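You operate a simulated robot arm through the tools that you are given. There is no shell and no other tool. Be economical: measure what you need, move in short steps, check, and stop when the job is done.

Carry out the task below with a simulated robot arm. There is one attempt and no reset: what you move stays moved.

TASK
Put the blue block labelled "No. 26" from the despatch bench top on top of the orange tin and the blue block that says "No. 57" on top of the tin there.
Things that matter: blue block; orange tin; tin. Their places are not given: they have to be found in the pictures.

It is judged by the outcome, as a careful person would: the job done as asked, and still so three seconds after it is handed in. It fails if anything else is knocked over, pushed out of place, dropped, spilled or broken.

THE ROBOT
A 6-joint arm with a two-finger parallel gripper, fixed in place. Base frame: the origin is at the foot of the arm, x ahead of it, y to its left, z up; the work surface is at about z = 0.8. Lengths are in m, angles in rad, forces in N, time in s.
With the tool pointing down near the work surface it reaches from about 0.26 to 0.68 m from the base axis. Its first joint turns from -1.152 to 1.152 rad. Payload 2.9 kg.
Tool frame: the origin (TCP) lies between the finger pads and is the grasp point; the fingertips stand 0.03 m ahead of it; z points along the fingers, y is the line along which they close. The gripper opens to 0.11 m. The fingers are 0.02 m wide and 0.01 m thick; the gripper's body (0.048 by 0.112 m) begins 0.055 m behind the TCP.
Orientation is that of the tool frame in the base frame, as [roll, pitch, yaw] about the fixed x, y, z axes, in that order (R = Rz(yaw) Ry(pitch) Rx(roll)). With the fingers straight down and closing along the base's y, the tool's x points along the base's -x, its y along +y and its z along -z.

THE INTERFACE
- The arm moves only by the tool step_arm. Its argument "commands" is a list of rows, each a list of 7 numbers: the shift along the tool's x, y, z in m, then the turn, a rotation vector about the tool's x, y, z in rad, then the finger opening in m, from 0 to 0.11. In form: [[x, y, z, wx, wy, wz, claw], ...]. A call has 1 to 20 rows; each row is the pose to reach, as a shift and turn from the pose commanded when the call began, along the tool's axes at that moment. A row lasts 0.2 s, in which the tool goes at most 0.05 m and 0.15 rad; a call with a longer step from one row to the next is refused whole, and so is a gripper value outside its range. A pose out of reach is approached as far as the arm can. The call stops where the force on the tool passes 40 N (or 10 N more than at its start, if that is more) or the arm is blocked; 0.2 s more then pass. The fingers move at their own pace (about 0.108 m/s each) and stop on an object; they squeeze with about 21 N. The grip force told is the motor's: it shows also when the fingers shut on nothing. Time passes only in rows, and 0.2 s behind the last, so rows that repeat a pose let the fingers close. It gives the time, the measured TCP pose, the force on the tool (base axes), the opening and the grip force at its end, in the units of the frame above (readings bear some noise), and new pictures: "views" is both (left out), scene, wrist or none.
- Cameras (640 x 400 px; columns grow to the right, rows downward): "scene" is fixed at [0.0611, 0.4236, 1.3804]; the picture's right is [-0.88, -0.47, 0.00], its down [-0.29, 0.53, -0.80] and it looks along [0.38, -0.70, -0.61] (base axes); focal length 312 px, centre (320, 200). "wrist" rides on the gripper at [-0.036, 0, -0.057] in the tool frame; the picture's right is [0.00, -1.00, 0.00], its down [0.97, 0.00, -0.24] and it looks along [0.24, 0.00, 0.97] (tool axes); focal length 218 px, centre (320, 200).
- probe_pixels(camera, pixels): for up to 12 pixels [column, row] of the newest picture of that camera ("zoom" is the newest enlarged one), the place [x, y, z] in the base frame of the surface seen there, good to about 0.002 m. No time passes.
- close_up(camera, box): a new picture of the part [left, top, right, bottom] of that camera's present view, enlarged. No time passes.
- job_done(): hands the job in; it is judged then, once.

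Work in short steps. Measure before you move; look again where a grasp or a placing could have gone wrong, and mend it. You have 60 turns and 100 pictures in all, the two below and enlarged ones among them. Open the gripper and draw the arm clear of the work before you hand the job in, unless the task says otherwise; then end with one line.

The tools are called after "Call:" by a JSON object that holds its "method" and its "body". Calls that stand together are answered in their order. step_arm: Moves the arm, as the interface text tells. Its arguments: {"type":"object","properties":{"commands":{"type":"array"},"views":{"type":"string","enum":["both","scene","wrist","none"]}},"required":["commands"]} The other tools are called the same way: probe_pixels (camera, pixels) gives the place of the surface under pixels of a picture; close_up (camera, box) takes an enlarged picture of a part of a camera's view; job_done () hands the job in.

At the start:

```text
t: 0.0
ee_pos: [0.3543, 0.0117, 1.0883]
orientation: [-3.141, 0.001, -3.141]
force: [-0.7, 0.8, -0.7]
opening: 0.1099
grasp_force: 0.0
```

scene: 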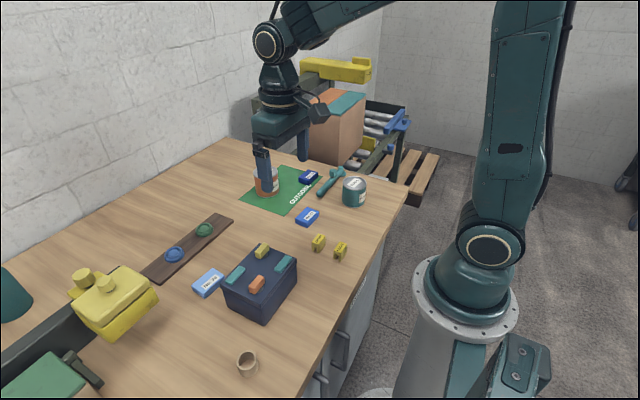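
wrist: 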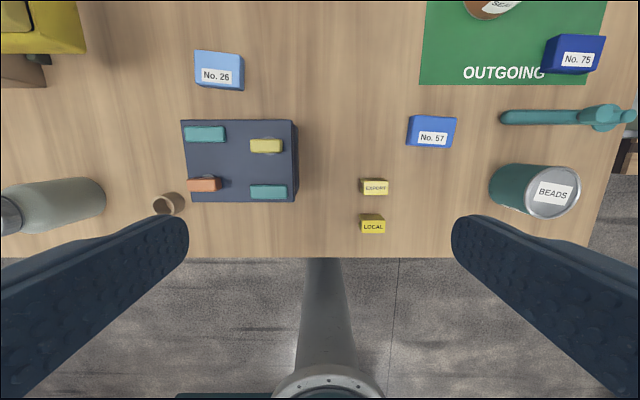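

The wrist view shows No. 26 at (219,70), No. 57 at (431,131), the BEADS tin at (535,190) and part of an orange tin at (490,5). I'll enlarge both views to identify the objects.

Call:
{"method": "close_up", "body": {"camera": "scene", "box": [220, 130, 420, 255]}}

Call:
{"method": "probe_pixels", "body": {"camera": "wrist", "pixels": [[197, 53], [242, 57], [241, 86], [197, 84], [412, 117], [455, 118], [450, 146], [408, 144], [553, 192], [510, 185], [490, 5], [300, 50]]}}

Call:
{"method": "close_up", "body": {"camera": "wrist", "box": [400, 0, 640, 220]}}

```text
3.20 times, centred on (320, 192) of scene
```

zoom: 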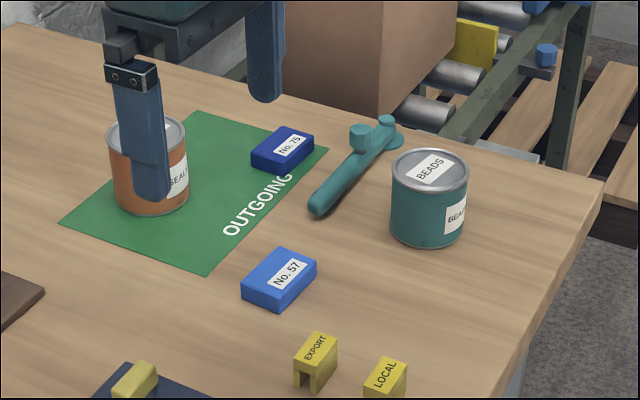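

```text
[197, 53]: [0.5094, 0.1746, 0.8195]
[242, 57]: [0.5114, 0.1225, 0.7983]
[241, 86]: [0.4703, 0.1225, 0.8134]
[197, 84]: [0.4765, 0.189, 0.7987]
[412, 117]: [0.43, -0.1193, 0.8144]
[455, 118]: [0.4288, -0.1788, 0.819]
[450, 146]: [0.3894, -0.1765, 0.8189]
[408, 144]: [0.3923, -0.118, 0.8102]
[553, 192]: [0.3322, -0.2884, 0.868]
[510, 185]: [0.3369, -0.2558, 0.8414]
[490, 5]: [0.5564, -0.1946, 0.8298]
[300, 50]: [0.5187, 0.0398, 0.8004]
```

```text
1.82 times, centred on (520, 110) of wrist
```

zoom: 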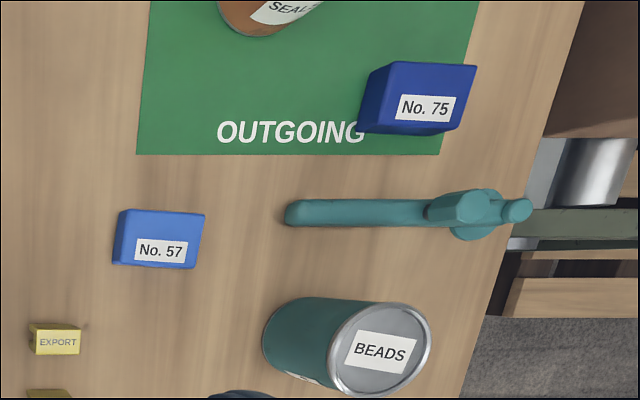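

"The tin there" looks like the teal BEADS tin, since it's the only other tin I've seen. I'll move over No. 26 at a safe height and check the rest of the bench from there.

Call:
{"method": "step_arm", "body": {"commands": [[-0.03, 0.035, 0, 0, 0, 0, 0.11], [-0.06, 0.07, 0, 0, 0, 0, 0.11], [-0.09, 0.105, 0, 0, 0, 0, 0.11], [-0.12, 0.138, 0, 0, 0, 0, 0.11], [-0.12, 0.138, 0, 0, 0, 0, 0.11]]}}

```text
t: 1.2
ee_pos: [0.4726, 0.1502, 1.0893]
orientation: [-3.141, 0.001, -3.141]
force: [0.4, 0.3, 0.3]
opening: 0.1104
grasp_force: 0.0
```

scene: 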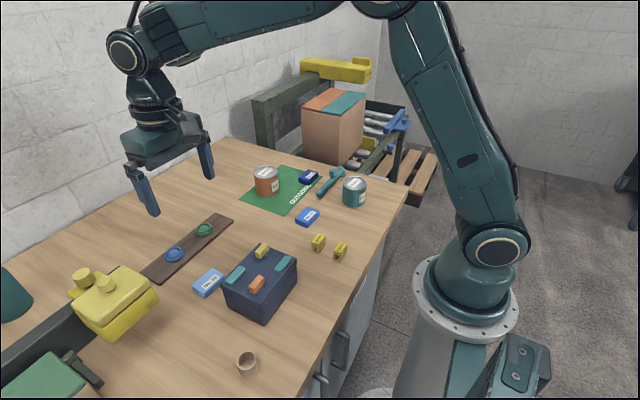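
wrist: 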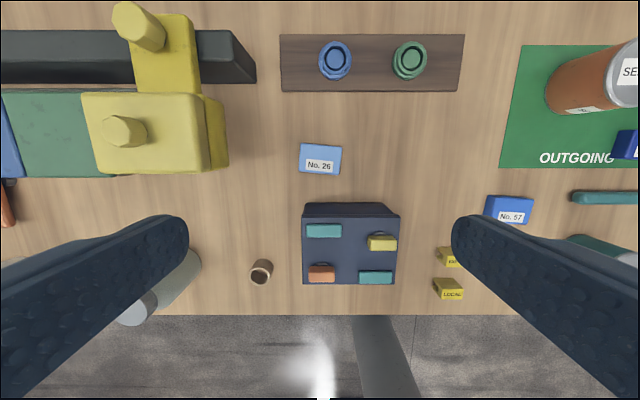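

Only two tins are visible. I'll enlarge No. 26 and measure it, the case beside it and both tin tops.

Call:
{"method": "probe_pixels", "body": {"camera": "wrist", "pixels": [[301, 146], [340, 148], [338, 172], [300, 171], [320, 158], [350, 220], [350, 206], [372, 60], [412, 60], [210, 110], [328, 180], [320, 192]]}}

Call:
{"method": "probe_pixels", "body": {"camera": "scene", "pixels": [[254, 173], [277, 173], [265, 168], [265, 178], [265, 173], [343, 185], [367, 184], [355, 178], [355, 190], [355, 184], [308, 213], [266, 194]]}}

Call:
{"method": "close_up", "body": {"camera": "wrist", "box": [280, 130, 360, 180]}}

Call:
{"method": "close_up", "body": {"camera": "scene", "box": [230, 150, 390, 250]}}

```text
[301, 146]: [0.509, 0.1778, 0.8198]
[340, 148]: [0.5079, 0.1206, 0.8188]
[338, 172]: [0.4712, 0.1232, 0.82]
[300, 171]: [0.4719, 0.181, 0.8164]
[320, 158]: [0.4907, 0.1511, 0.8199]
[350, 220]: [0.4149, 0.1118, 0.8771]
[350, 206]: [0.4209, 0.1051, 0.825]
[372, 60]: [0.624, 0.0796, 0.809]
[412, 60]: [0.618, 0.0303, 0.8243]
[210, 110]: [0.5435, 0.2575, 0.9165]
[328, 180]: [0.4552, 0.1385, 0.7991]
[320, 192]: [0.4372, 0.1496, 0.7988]
```

```text
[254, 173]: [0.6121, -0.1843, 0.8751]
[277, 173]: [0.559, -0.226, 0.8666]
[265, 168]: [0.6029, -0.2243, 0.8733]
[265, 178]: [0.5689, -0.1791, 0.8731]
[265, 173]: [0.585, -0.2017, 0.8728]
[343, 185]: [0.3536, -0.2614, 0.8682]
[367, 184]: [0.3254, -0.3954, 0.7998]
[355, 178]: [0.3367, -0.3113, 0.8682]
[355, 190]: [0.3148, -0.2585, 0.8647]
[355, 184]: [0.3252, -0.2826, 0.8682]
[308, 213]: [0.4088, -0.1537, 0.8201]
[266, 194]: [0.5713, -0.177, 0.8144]
```

```text
8.00 times, centred on (320, 155) of wrist
```

zoom: 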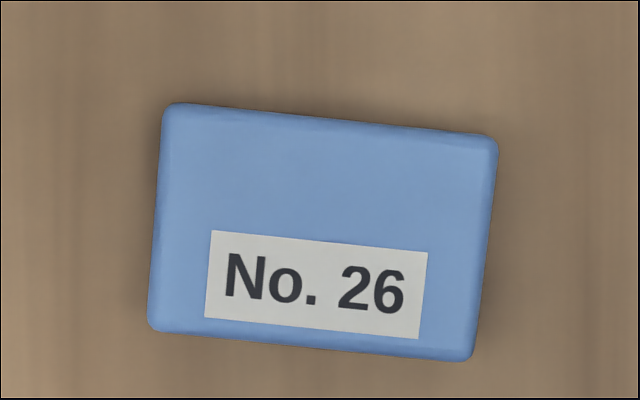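

```text
4.00 times, centred on (310, 200) of scene
```

zoom: 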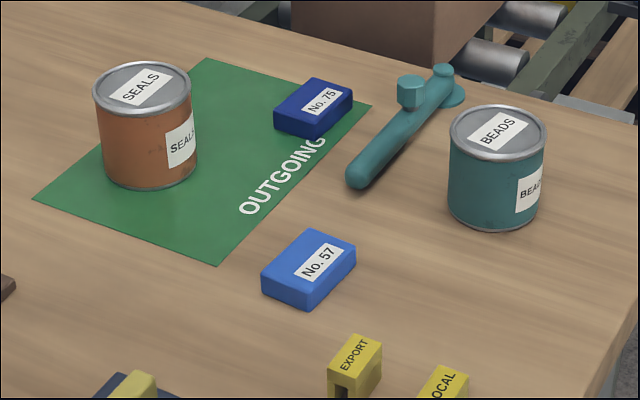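

No. 26 is centred at (0.490, 0.150) with its top at 0.820, and is turned by about -0.09 rad. I'll line up, descend partway and check.

Call:
{"method": "step_arm", "body": {"commands": [[-0.0175, 0, 0.04, 0, 0, 0.09, 0.085], [-0.0175, 0, 0.085, 0, 0, 0.09, 0.085], [-0.0175, 0, 0.13, 0, 0, 0.09, 0.085], [-0.0175, 0, 0.17, 0, 0, 0.09, 0.085], [-0.0175, 0, 0.2, 0, 0, 0.09, 0.085], [-0.0175, 0, 0.2, 0, 0, 0.09, 0.085]]}}

```text
t: 2.6
ee_pos: [0.4924, 0.1499, 0.8875]
orientation: [3.141, 0.0, 3.052]
force: [-0.6, 0.0, 0.0]
opening: 0.0848
grasp_force: 0.1
```

scene: 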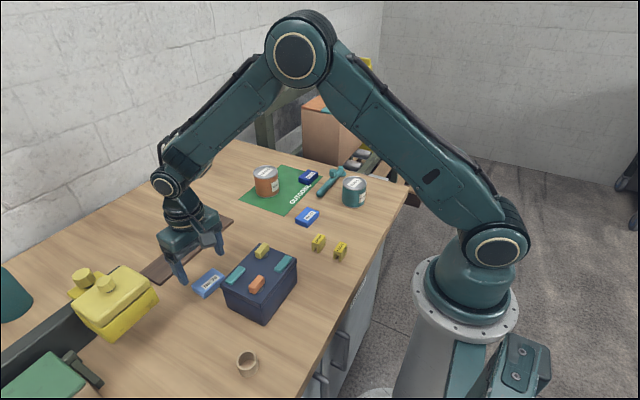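
wrist: 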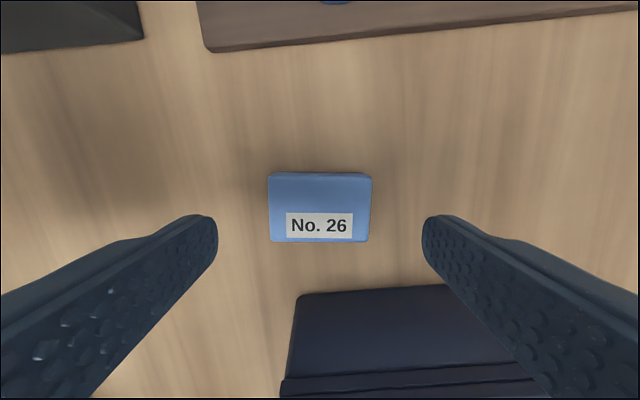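

The block is centred between the fingers at (320,206) and squared up. I'll descend to grip height and close.

Call:
{"method": "step_arm", "body": {"commands": [[0.001, 0, 0.026, 0, 0, 0, 0.085], [0.002, 0, 0.051, 0, 0, 0, 0.085], [0.002, 0, 0.051, 0, 0, 0, 0.085], [0.002, 0, 0.051, 0, 0, 0, 0.04], [0.002, 0, 0.051, 0, 0, 0, 0.04], [0.002, 0, 0.051, 0, 0, 0, 0.04]], "views": "wrist"}}

```text
t: 4.0
ee_pos: [0.4902, 0.1504, 0.837]
orientation: [3.141, -0.001, 3.05]
force: [0.1, -0.3, -0.6]
opening: 0.0611
grasp_force: 21.3
```

wrist: 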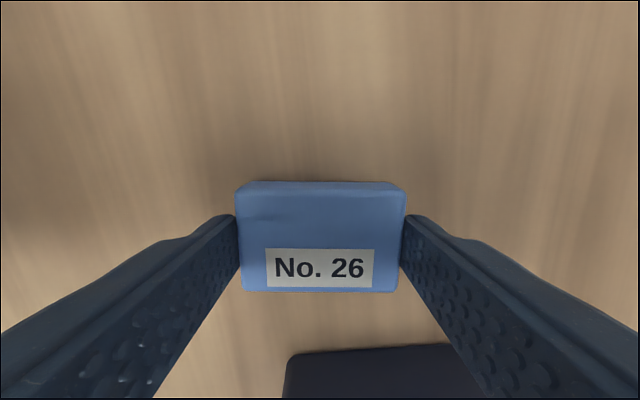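

No. 26 is gripped (opening 0.061, 21 N). I'll lift it and carry it over the orange tin at (0.585, -0.202).

Call:
{"method": "step_arm", "body": {"commands": [[0, 0, -0.04, 0, 0, 0, 0.04], [0, 0, -0.08, 0, 0, 0, 0.04], [0, 0, -0.12, 0, 0, 0, 0.04], [0, 0, -0.16, 0, 0, 0, 0.04], [-0.0127, -0.0342, -0.16, 0, 0, 0, 0.04], [-0.0254, -0.0684, -0.16, 0, 0, 0, 0.04], [-0.038, -0.1025, -0.16, 0, 0, 0, 0.04], [-0.0507, -0.1367, -0.16, 0, 0, 0, 0.04], [-0.0634, -0.1709, -0.16, 0, 0, 0, 0.04], [-0.0761, -0.2051, -0.16, 0, 0, 0, 0.04], [-0.0888, -0.2393, -0.16, 0, 0, 0, 0.04], [-0.1014, -0.2734, -0.16, 0, 0, 0, 0.04], [-0.1141, -0.3076, -0.16, 0, 0, 0, 0.04], [-0.1268, -0.3418, -0.16, 0, 0, 0, 0.04], [-0.1268, -0.3418, -0.16, 0, 0, 0, 0.04]]}}

```text
t: 7.2
ee_pos: [0.5853, -0.2015, 0.9979]
orientation: [-3.142, 0.0, 3.053]
force: [-0.1, 0.0, -0.4]
opening: 0.0611
grasp_force: 20.6
```

scene: 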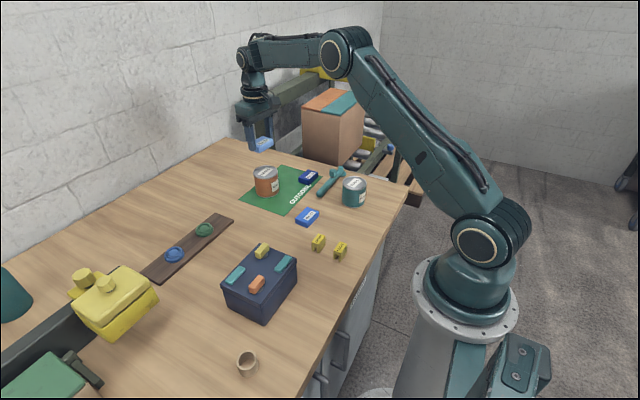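
wrist: 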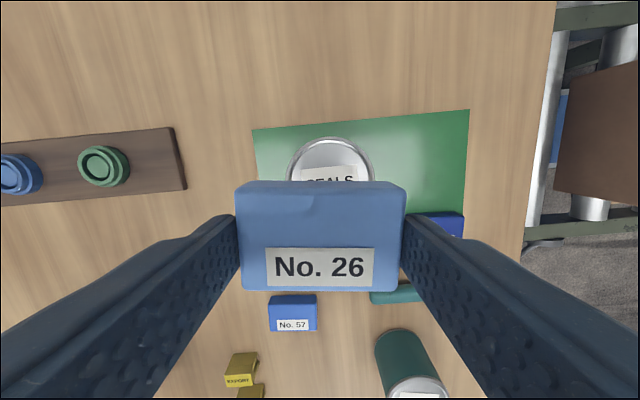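

The block hangs over the SEALS tin. I'll measure its rim from here to confirm the centre.

Call:
{"method": "probe_pixels", "body": {"camera": "wrist", "pixels": [[290, 176], [372, 176], [331, 139], [301, 149], [361, 150], [330, 155], [330, 178]]}}

Call:
{"method": "probe_pixels", "body": {"camera": "scene", "pixels": [[255, 171], [255, 174], [276, 172], [265, 166], [266, 180], [260, 179], [272, 178]]}}

```text
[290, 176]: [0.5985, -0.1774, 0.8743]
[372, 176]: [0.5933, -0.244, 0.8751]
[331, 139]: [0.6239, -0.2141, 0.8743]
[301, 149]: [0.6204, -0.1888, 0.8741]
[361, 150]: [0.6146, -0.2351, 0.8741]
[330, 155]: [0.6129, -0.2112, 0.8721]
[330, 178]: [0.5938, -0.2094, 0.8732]
```

```text
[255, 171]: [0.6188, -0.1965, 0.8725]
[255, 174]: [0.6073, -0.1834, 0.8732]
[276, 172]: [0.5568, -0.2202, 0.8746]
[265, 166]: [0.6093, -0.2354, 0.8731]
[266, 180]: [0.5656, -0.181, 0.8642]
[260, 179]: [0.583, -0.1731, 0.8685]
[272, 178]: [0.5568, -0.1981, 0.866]
```

The rim fits a circle centred at about (0.590, -0.209), radius 0.034, top 0.8745. I'll correct by that offset and lower the block until it almost touches.

Call:
{"method": "step_arm", "body": {"commands": [[-0.0057, -0.007, 0.03, 0, 0, 0, 0.04], [-0.0057, -0.007, 0.06, 0, 0, 0, 0.04], [-0.0057, -0.007, 0.078, 0, 0, 0, 0.04], [-0.0057, -0.007, 0.085, 0, 0, 0, 0.04], [-0.0057, -0.007, 0.085, 0, 0, 0, 0.04]]}}

Call:
{"method": "close_up", "body": {"camera": "scene", "box": [220, 130, 320, 205]}}

```text
t: 8.4
ee_pos: [0.5892, -0.2084, 0.9126]
orientation: [-3.141, -0.001, 3.052]
force: [0.1, 0.4, -0.9]
opening: 0.0611
grasp_force: 20.9
```

scene: 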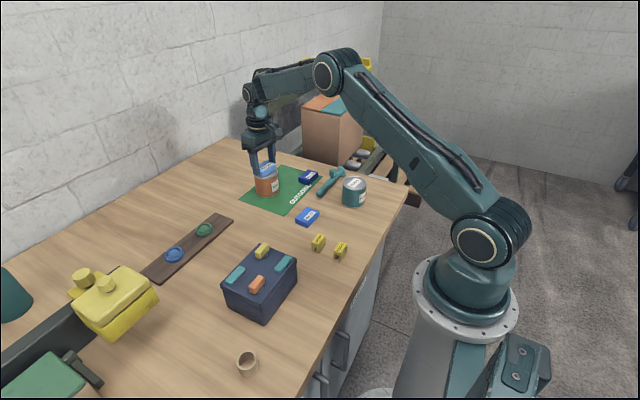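
wrist: 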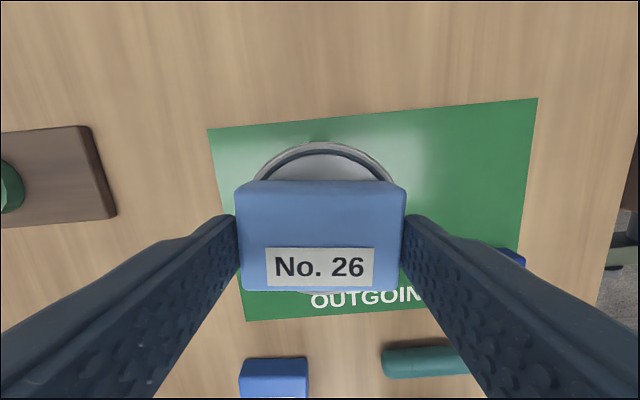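

```text
5.33 times, centred on (270, 168) of scene
```

zoom: 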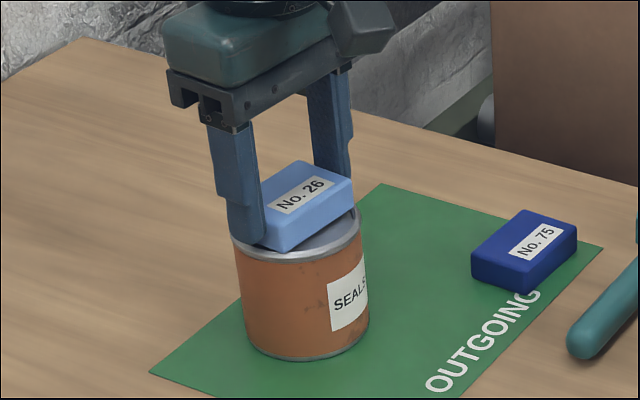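

The block is centred just above the lid. I'll lower the last millimetre, release, and rise straight up.

Call:
{"method": "step_arm", "body": {"commands": [[0, 0, 0.001, 0, 0, 0, 0.058], [0, 0, 0.001, 0, 0, 0, 0.066], [0, 0, 0.001, 0, 0, 0, 0.08], [0, 0, 0.001, 0, 0, 0, 0.085], [0, 0, -0.03, 0, 0, 0, 0.085], [0, 0, -0.07, 0, 0, 0, 0.085], [0, 0, -0.11, 0, 0, 0, 0.085], [0, 0, -0.11, 0, 0, 0, 0.085]]}}

Call:
{"method": "close_up", "body": {"camera": "scene", "box": [220, 130, 320, 205]}}

```text
t: 10.2
ee_pos: [0.5906, -0.2104, 1.0213]
orientation: [-3.14, -0.001, 3.052]
force: [0.2, -0.1, 0.3]
opening: 0.0849
grasp_force: 0.1
```

scene: 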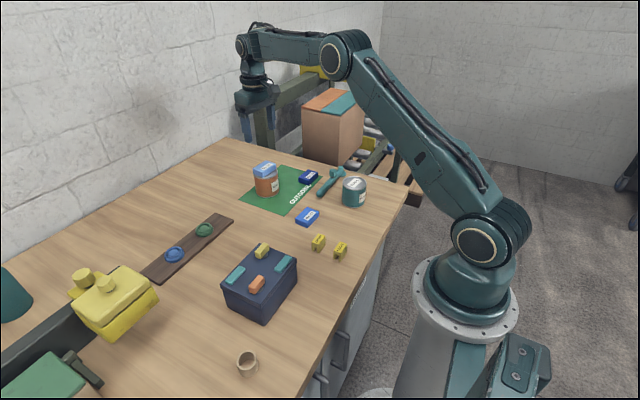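
wrist: 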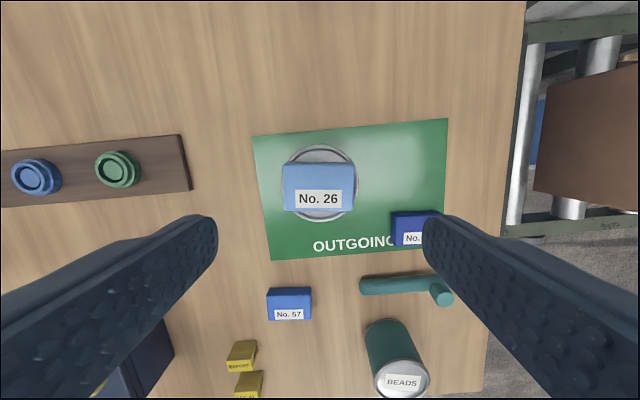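

```text
5.33 times, centred on (270, 168) of scene
```

zoom: 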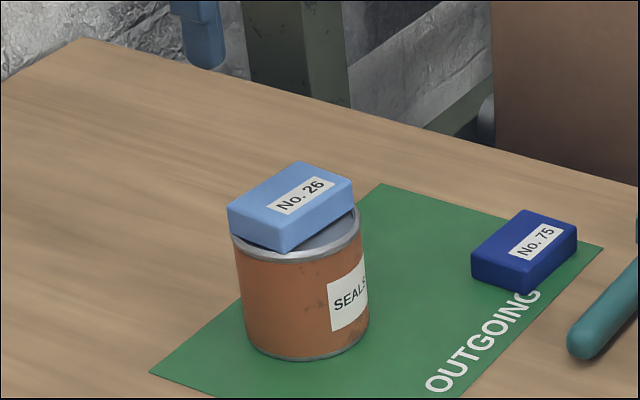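

No. 26 sits flat on the orange tin. Next I'll move above No. 57 at about (0.409, -0.149).

Call:
{"method": "step_arm", "body": {"commands": [[0.037, 0.009, 0, 0, 0, 0, 0.085], [0.074, 0.018, 0, 0, 0, 0, 0.085], [0.111, 0.027, 0, 0, 0, 0, 0.085], [0.148, 0.036, 0.0, 0, 0, 0, 0.085], [0.186, 0.045, 0.02, 0, 0, 0, 0.085], [0.186, 0.045, 0.06, 0, 0, 0, 0.085], [0.186, 0.045, 0.1, 0, 0, 0, 0.085], [0.186, 0.045, 0.1, 0, 0, 0, 0.085]]}}

Call:
{"method": "close_up", "body": {"camera": "wrist", "box": [240, 150, 400, 250]}}

Call:
{"method": "probe_pixels", "body": {"camera": "scene", "pixels": [[343, 182], [345, 180], [350, 178], [360, 178], [365, 181], [366, 186], [344, 187], [349, 190], [361, 190], [355, 184]]}}

```text
t: 12.0
ee_pos: [0.4077, -0.1478, 0.9227]
orientation: [3.14, 0.0, 3.05]
force: [-0.3, 0.2, 0.5]
opening: 0.0853
grasp_force: 0.1
```

scene: 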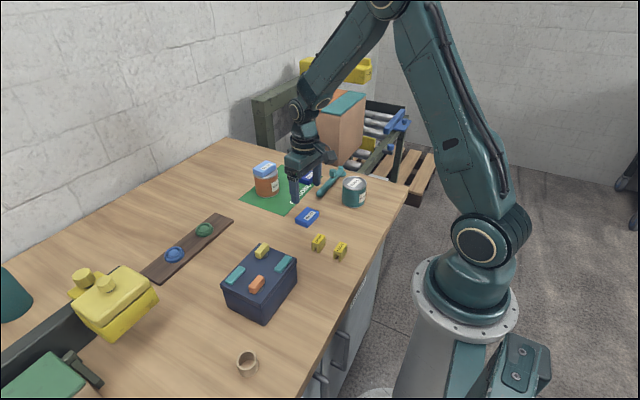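
wrist: 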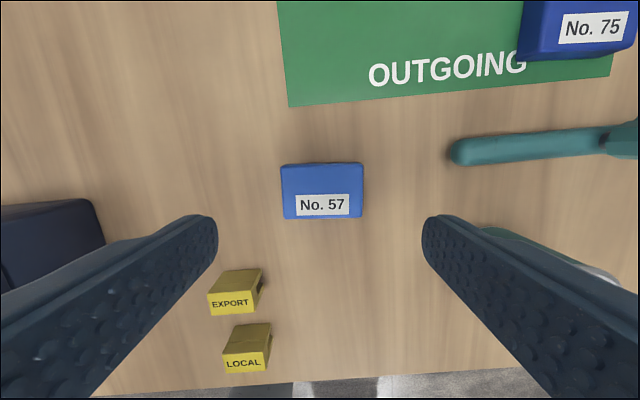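

```text
4.00 times, centred on (320, 200) of wrist
```

zoom: 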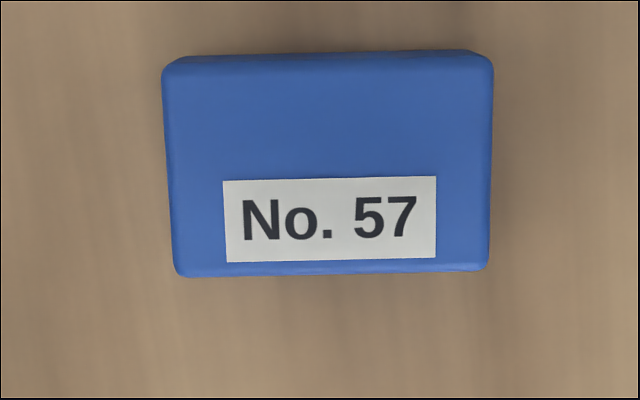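

```text
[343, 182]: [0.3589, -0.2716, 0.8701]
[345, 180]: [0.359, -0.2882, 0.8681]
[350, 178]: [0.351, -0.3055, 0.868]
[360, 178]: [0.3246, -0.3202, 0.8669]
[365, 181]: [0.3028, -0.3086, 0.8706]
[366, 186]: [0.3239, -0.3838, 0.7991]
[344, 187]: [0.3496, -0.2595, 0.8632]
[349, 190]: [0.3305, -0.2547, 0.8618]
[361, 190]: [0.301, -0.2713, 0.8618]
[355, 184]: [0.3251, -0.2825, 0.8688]
```

No. 57 is nearly square to the gripper, about -0.025 rad off. I'll measure its corners, and the EXPORT piece and valve for finger clearance.

Call:
{"method": "probe_pixels", "body": {"camera": "wrist", "pixels": [[283, 168], [361, 165], [361, 215], [286, 217], [322, 190], [215, 290], [240, 270], [262, 270], [215, 305], [455, 152], [455, 163]]}}

```text
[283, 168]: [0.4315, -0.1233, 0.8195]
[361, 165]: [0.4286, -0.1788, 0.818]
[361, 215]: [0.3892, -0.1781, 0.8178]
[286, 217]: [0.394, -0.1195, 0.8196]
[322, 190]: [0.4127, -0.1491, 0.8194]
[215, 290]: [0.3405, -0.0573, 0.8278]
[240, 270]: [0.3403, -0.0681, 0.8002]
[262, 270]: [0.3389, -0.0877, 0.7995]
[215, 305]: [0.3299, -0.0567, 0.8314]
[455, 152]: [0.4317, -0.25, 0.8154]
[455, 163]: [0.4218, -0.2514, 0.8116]
```

The block's centre is (0.411, -0.150) and the fingers have clear space on both sides. I'll descend, close and check.

Call:
{"method": "step_arm", "body": {"commands": [[-0.0035, -0.0018, 0.03, 0, 0, -0.025, 0.085], [-0.0035, -0.0018, 0.06, 0, 0, -0.025, 0.085], [-0.0035, -0.0018, 0.086, 0, 0, -0.025, 0.085], [-0.0035, -0.0018, 0.086, 0, 0, -0.025, 0.085], [-0.0035, -0.0018, 0.086, 0, 0, -0.025, 0.04], [-0.0035, -0.0018, 0.086, 0, 0, -0.025, 0.04], [-0.0035, -0.0018, 0.086, 0, 0, -0.025, 0.04]], "views": "wrist"}}

```text
t: 13.6
ee_pos: [0.4114, -0.1503, 0.8373]
orientation: [3.141, 0.001, 3.077]
force: [0.6, -0.6, 0.3]
opening: 0.061
grasp_force: 20.3
```

wrist: 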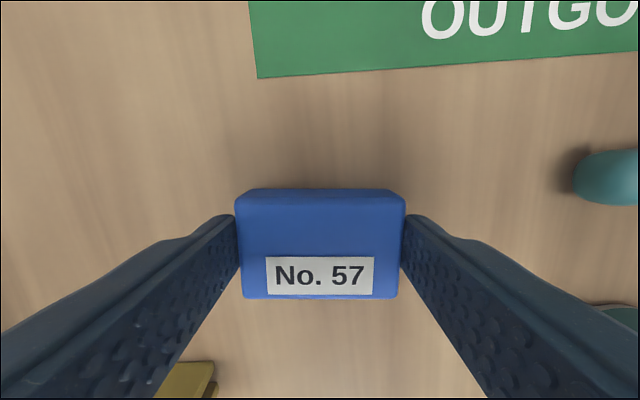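

No. 57 is gripped (0.061, 20 N). I'll lift it and carry it over the BEADS tin at about (0.326, -0.286).

Call:
{"method": "step_arm", "body": {"commands": [[0, 0, -0.04, 0, 0, 0, 0.04], [0, 0, -0.08, 0, 0, 0, 0.04], [0, 0, -0.12, 0, 0, 0, 0.04], [0, 0, -0.15, 0, 0, 0, 0.04], [0.019, -0.0353, -0.15, 0, 0, 0, 0.04], [0.038, -0.0706, -0.15, 0, 0, 0, 0.04], [0.057, -0.1059, -0.15, 0, 0, 0, 0.04], [0.076, -0.1412, -0.15, 0, 0, 0, 0.04], [0.076, -0.1412, -0.15, 0, 0, 0, 0.04]]}}

```text
t: 15.6
ee_pos: [0.3269, -0.2876, 0.986]
orientation: [3.141, 0.001, 3.077]
force: [0.9, -0.5, 0.1]
opening: 0.0608
grasp_force: 21.4
```

scene: 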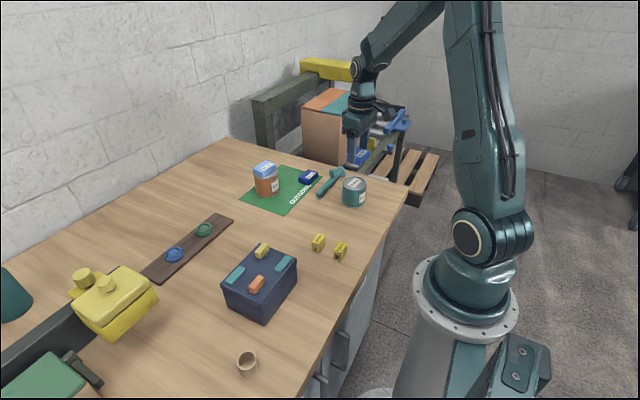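
wrist: 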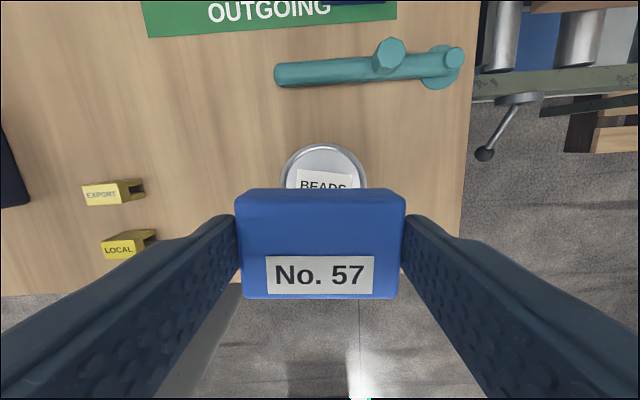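

I'll refine the BEADS tin's centre from its rim in this view.

Call:
{"method": "probe_pixels", "body": {"camera": "wrist", "pixels": [[284, 183], [364, 183], [325, 147], [296, 157], [353, 157], [286, 172], [362, 172], [324, 165]]}}

Call:
{"method": "probe_pixels", "body": {"camera": "scene", "pixels": [[343, 184], [366, 184], [355, 190], [349, 189], [361, 189]]}}

```text
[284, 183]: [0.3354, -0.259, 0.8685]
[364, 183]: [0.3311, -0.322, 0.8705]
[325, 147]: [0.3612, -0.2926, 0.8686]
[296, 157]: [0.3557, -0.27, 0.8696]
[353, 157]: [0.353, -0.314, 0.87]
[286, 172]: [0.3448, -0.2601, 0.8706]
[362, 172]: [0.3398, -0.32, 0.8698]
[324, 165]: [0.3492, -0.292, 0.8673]
```

```text
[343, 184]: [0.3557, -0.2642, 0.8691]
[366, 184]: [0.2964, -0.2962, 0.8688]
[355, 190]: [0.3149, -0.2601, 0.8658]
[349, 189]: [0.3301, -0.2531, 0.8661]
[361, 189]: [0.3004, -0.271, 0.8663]
```

The rim centre is about (0.329, -0.288), top 0.870. A 2 mm correction, then I'll lower until it almost touches.

Call:
{"method": "step_arm", "body": {"commands": [[-0.002, -0.0005, 0.03, 0, 0, 0, 0.04], [-0.002, -0.0005, 0.055, 0, 0, 0, 0.04], [-0.002, -0.0005, 0.07, 0, 0, 0, 0.04], [-0.002, -0.0005, 0.0775, 0, 0, 0, 0.04], [-0.002, -0.0005, 0.0775, 0, 0, 0, 0.04]]}}

Call:
{"method": "close_up", "body": {"camera": "scene", "box": [310, 145, 400, 215]}}

```text
t: 16.8
ee_pos: [0.3292, -0.2874, 0.9082]
orientation: [-3.141, 0.0, 3.078]
force: [0.0, 0.2, -0.7]
opening: 0.0613
grasp_force: 20.6
```

scene: 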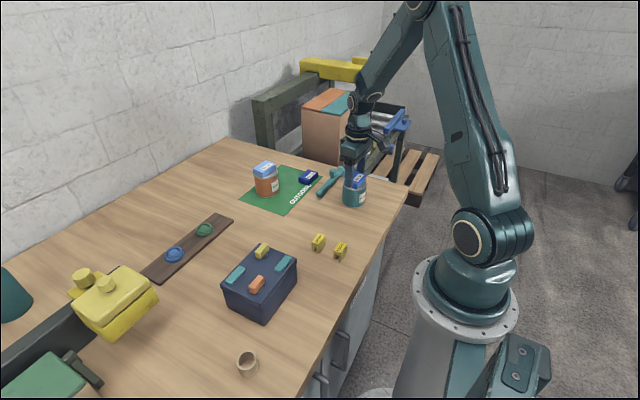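
wrist: 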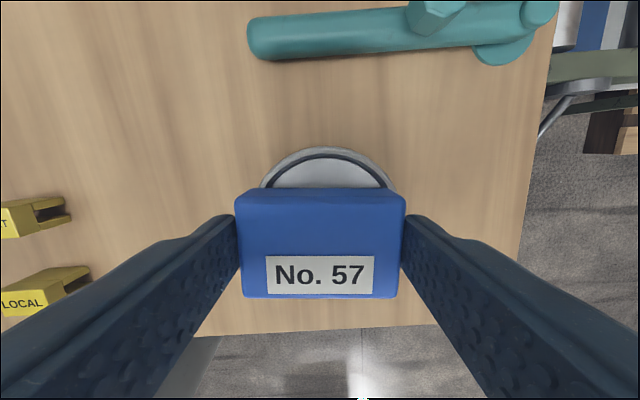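

```text
5.71 times, centred on (355, 180) of scene
```

zoom: 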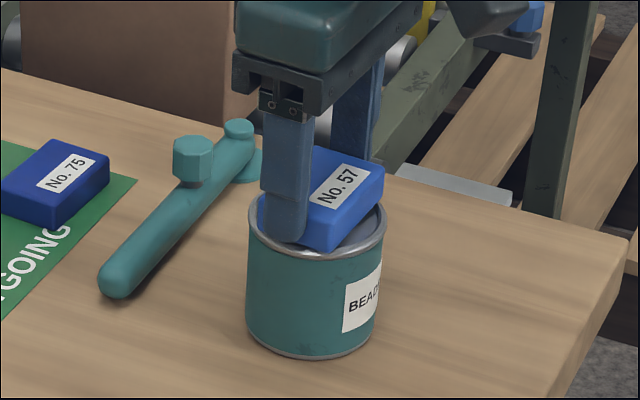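

It's centred as well as the first one was. I'll lower the last millimetre, release and rise clear.

Call:
{"method": "step_arm", "body": {"commands": [[0, 0, 0.001, 0, 0, 0, 0.058], [0, 0, 0.001, 0, 0, 0, 0.066], [0, 0, 0.001, 0, 0, 0, 0.08], [0, 0, 0.001, 0, 0, 0, 0.085], [0, 0, -0.03, 0, 0, 0, 0.085], [0, 0, -0.07, 0, 0, 0, 0.085], [0, 0, -0.11, 0, 0, 0, 0.085], [0, 0.04, -0.13, 0, 0, 0, 0.085], [0, 0.08, -0.15, 0, 0, 0, 0.085], [0, 0.12, -0.17, 0, 0, 0, 0.085], [0, 0.16, -0.17, 0, 0, 0, 0.085], [0, 0.16, -0.17, 0, 0, 0, 0.085], [0, 0.16, -0.17, 0, 0, 0, 0.085]]}}

Call:
{"method": "close_up", "body": {"camera": "scene", "box": [220, 130, 410, 249]}}

```text
t: 19.6
ee_pos: [0.3389, -0.1252, 1.0801]
orientation: [3.141, -0.001, 3.076]
force: [0.0, -0.2, 0.7]
opening: 0.0849
grasp_force: 0.1
```

scene: 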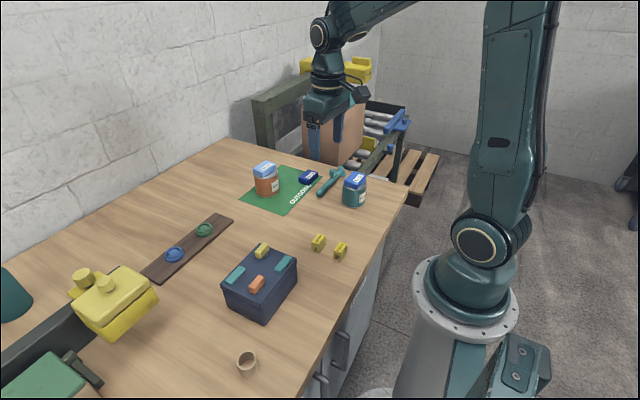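
wrist: 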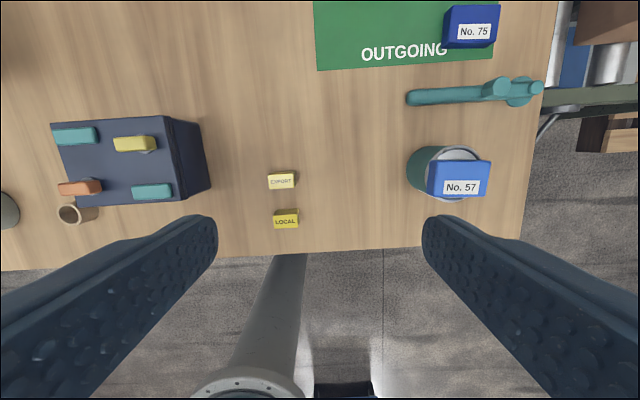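

```text
3.36 times, centred on (315, 190) of scene
```

zoom: 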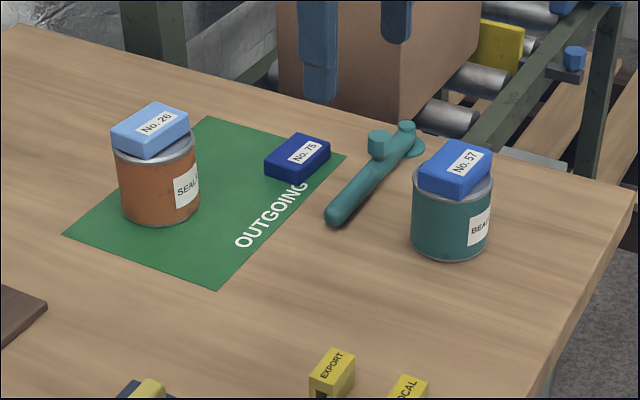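

Both blocks rest flat on their tins, nothing else has moved, and the arm is clear with the gripper open. I'll hand the job in.

Call:
{"method": "job_done", "body": {}}

```text
The job is handed in.
```

No. 26 is on top of the orange SEALS tin and No. 57 is on top of the teal BEADS tin, the only other tin I could see, which I took to be "the tin there".
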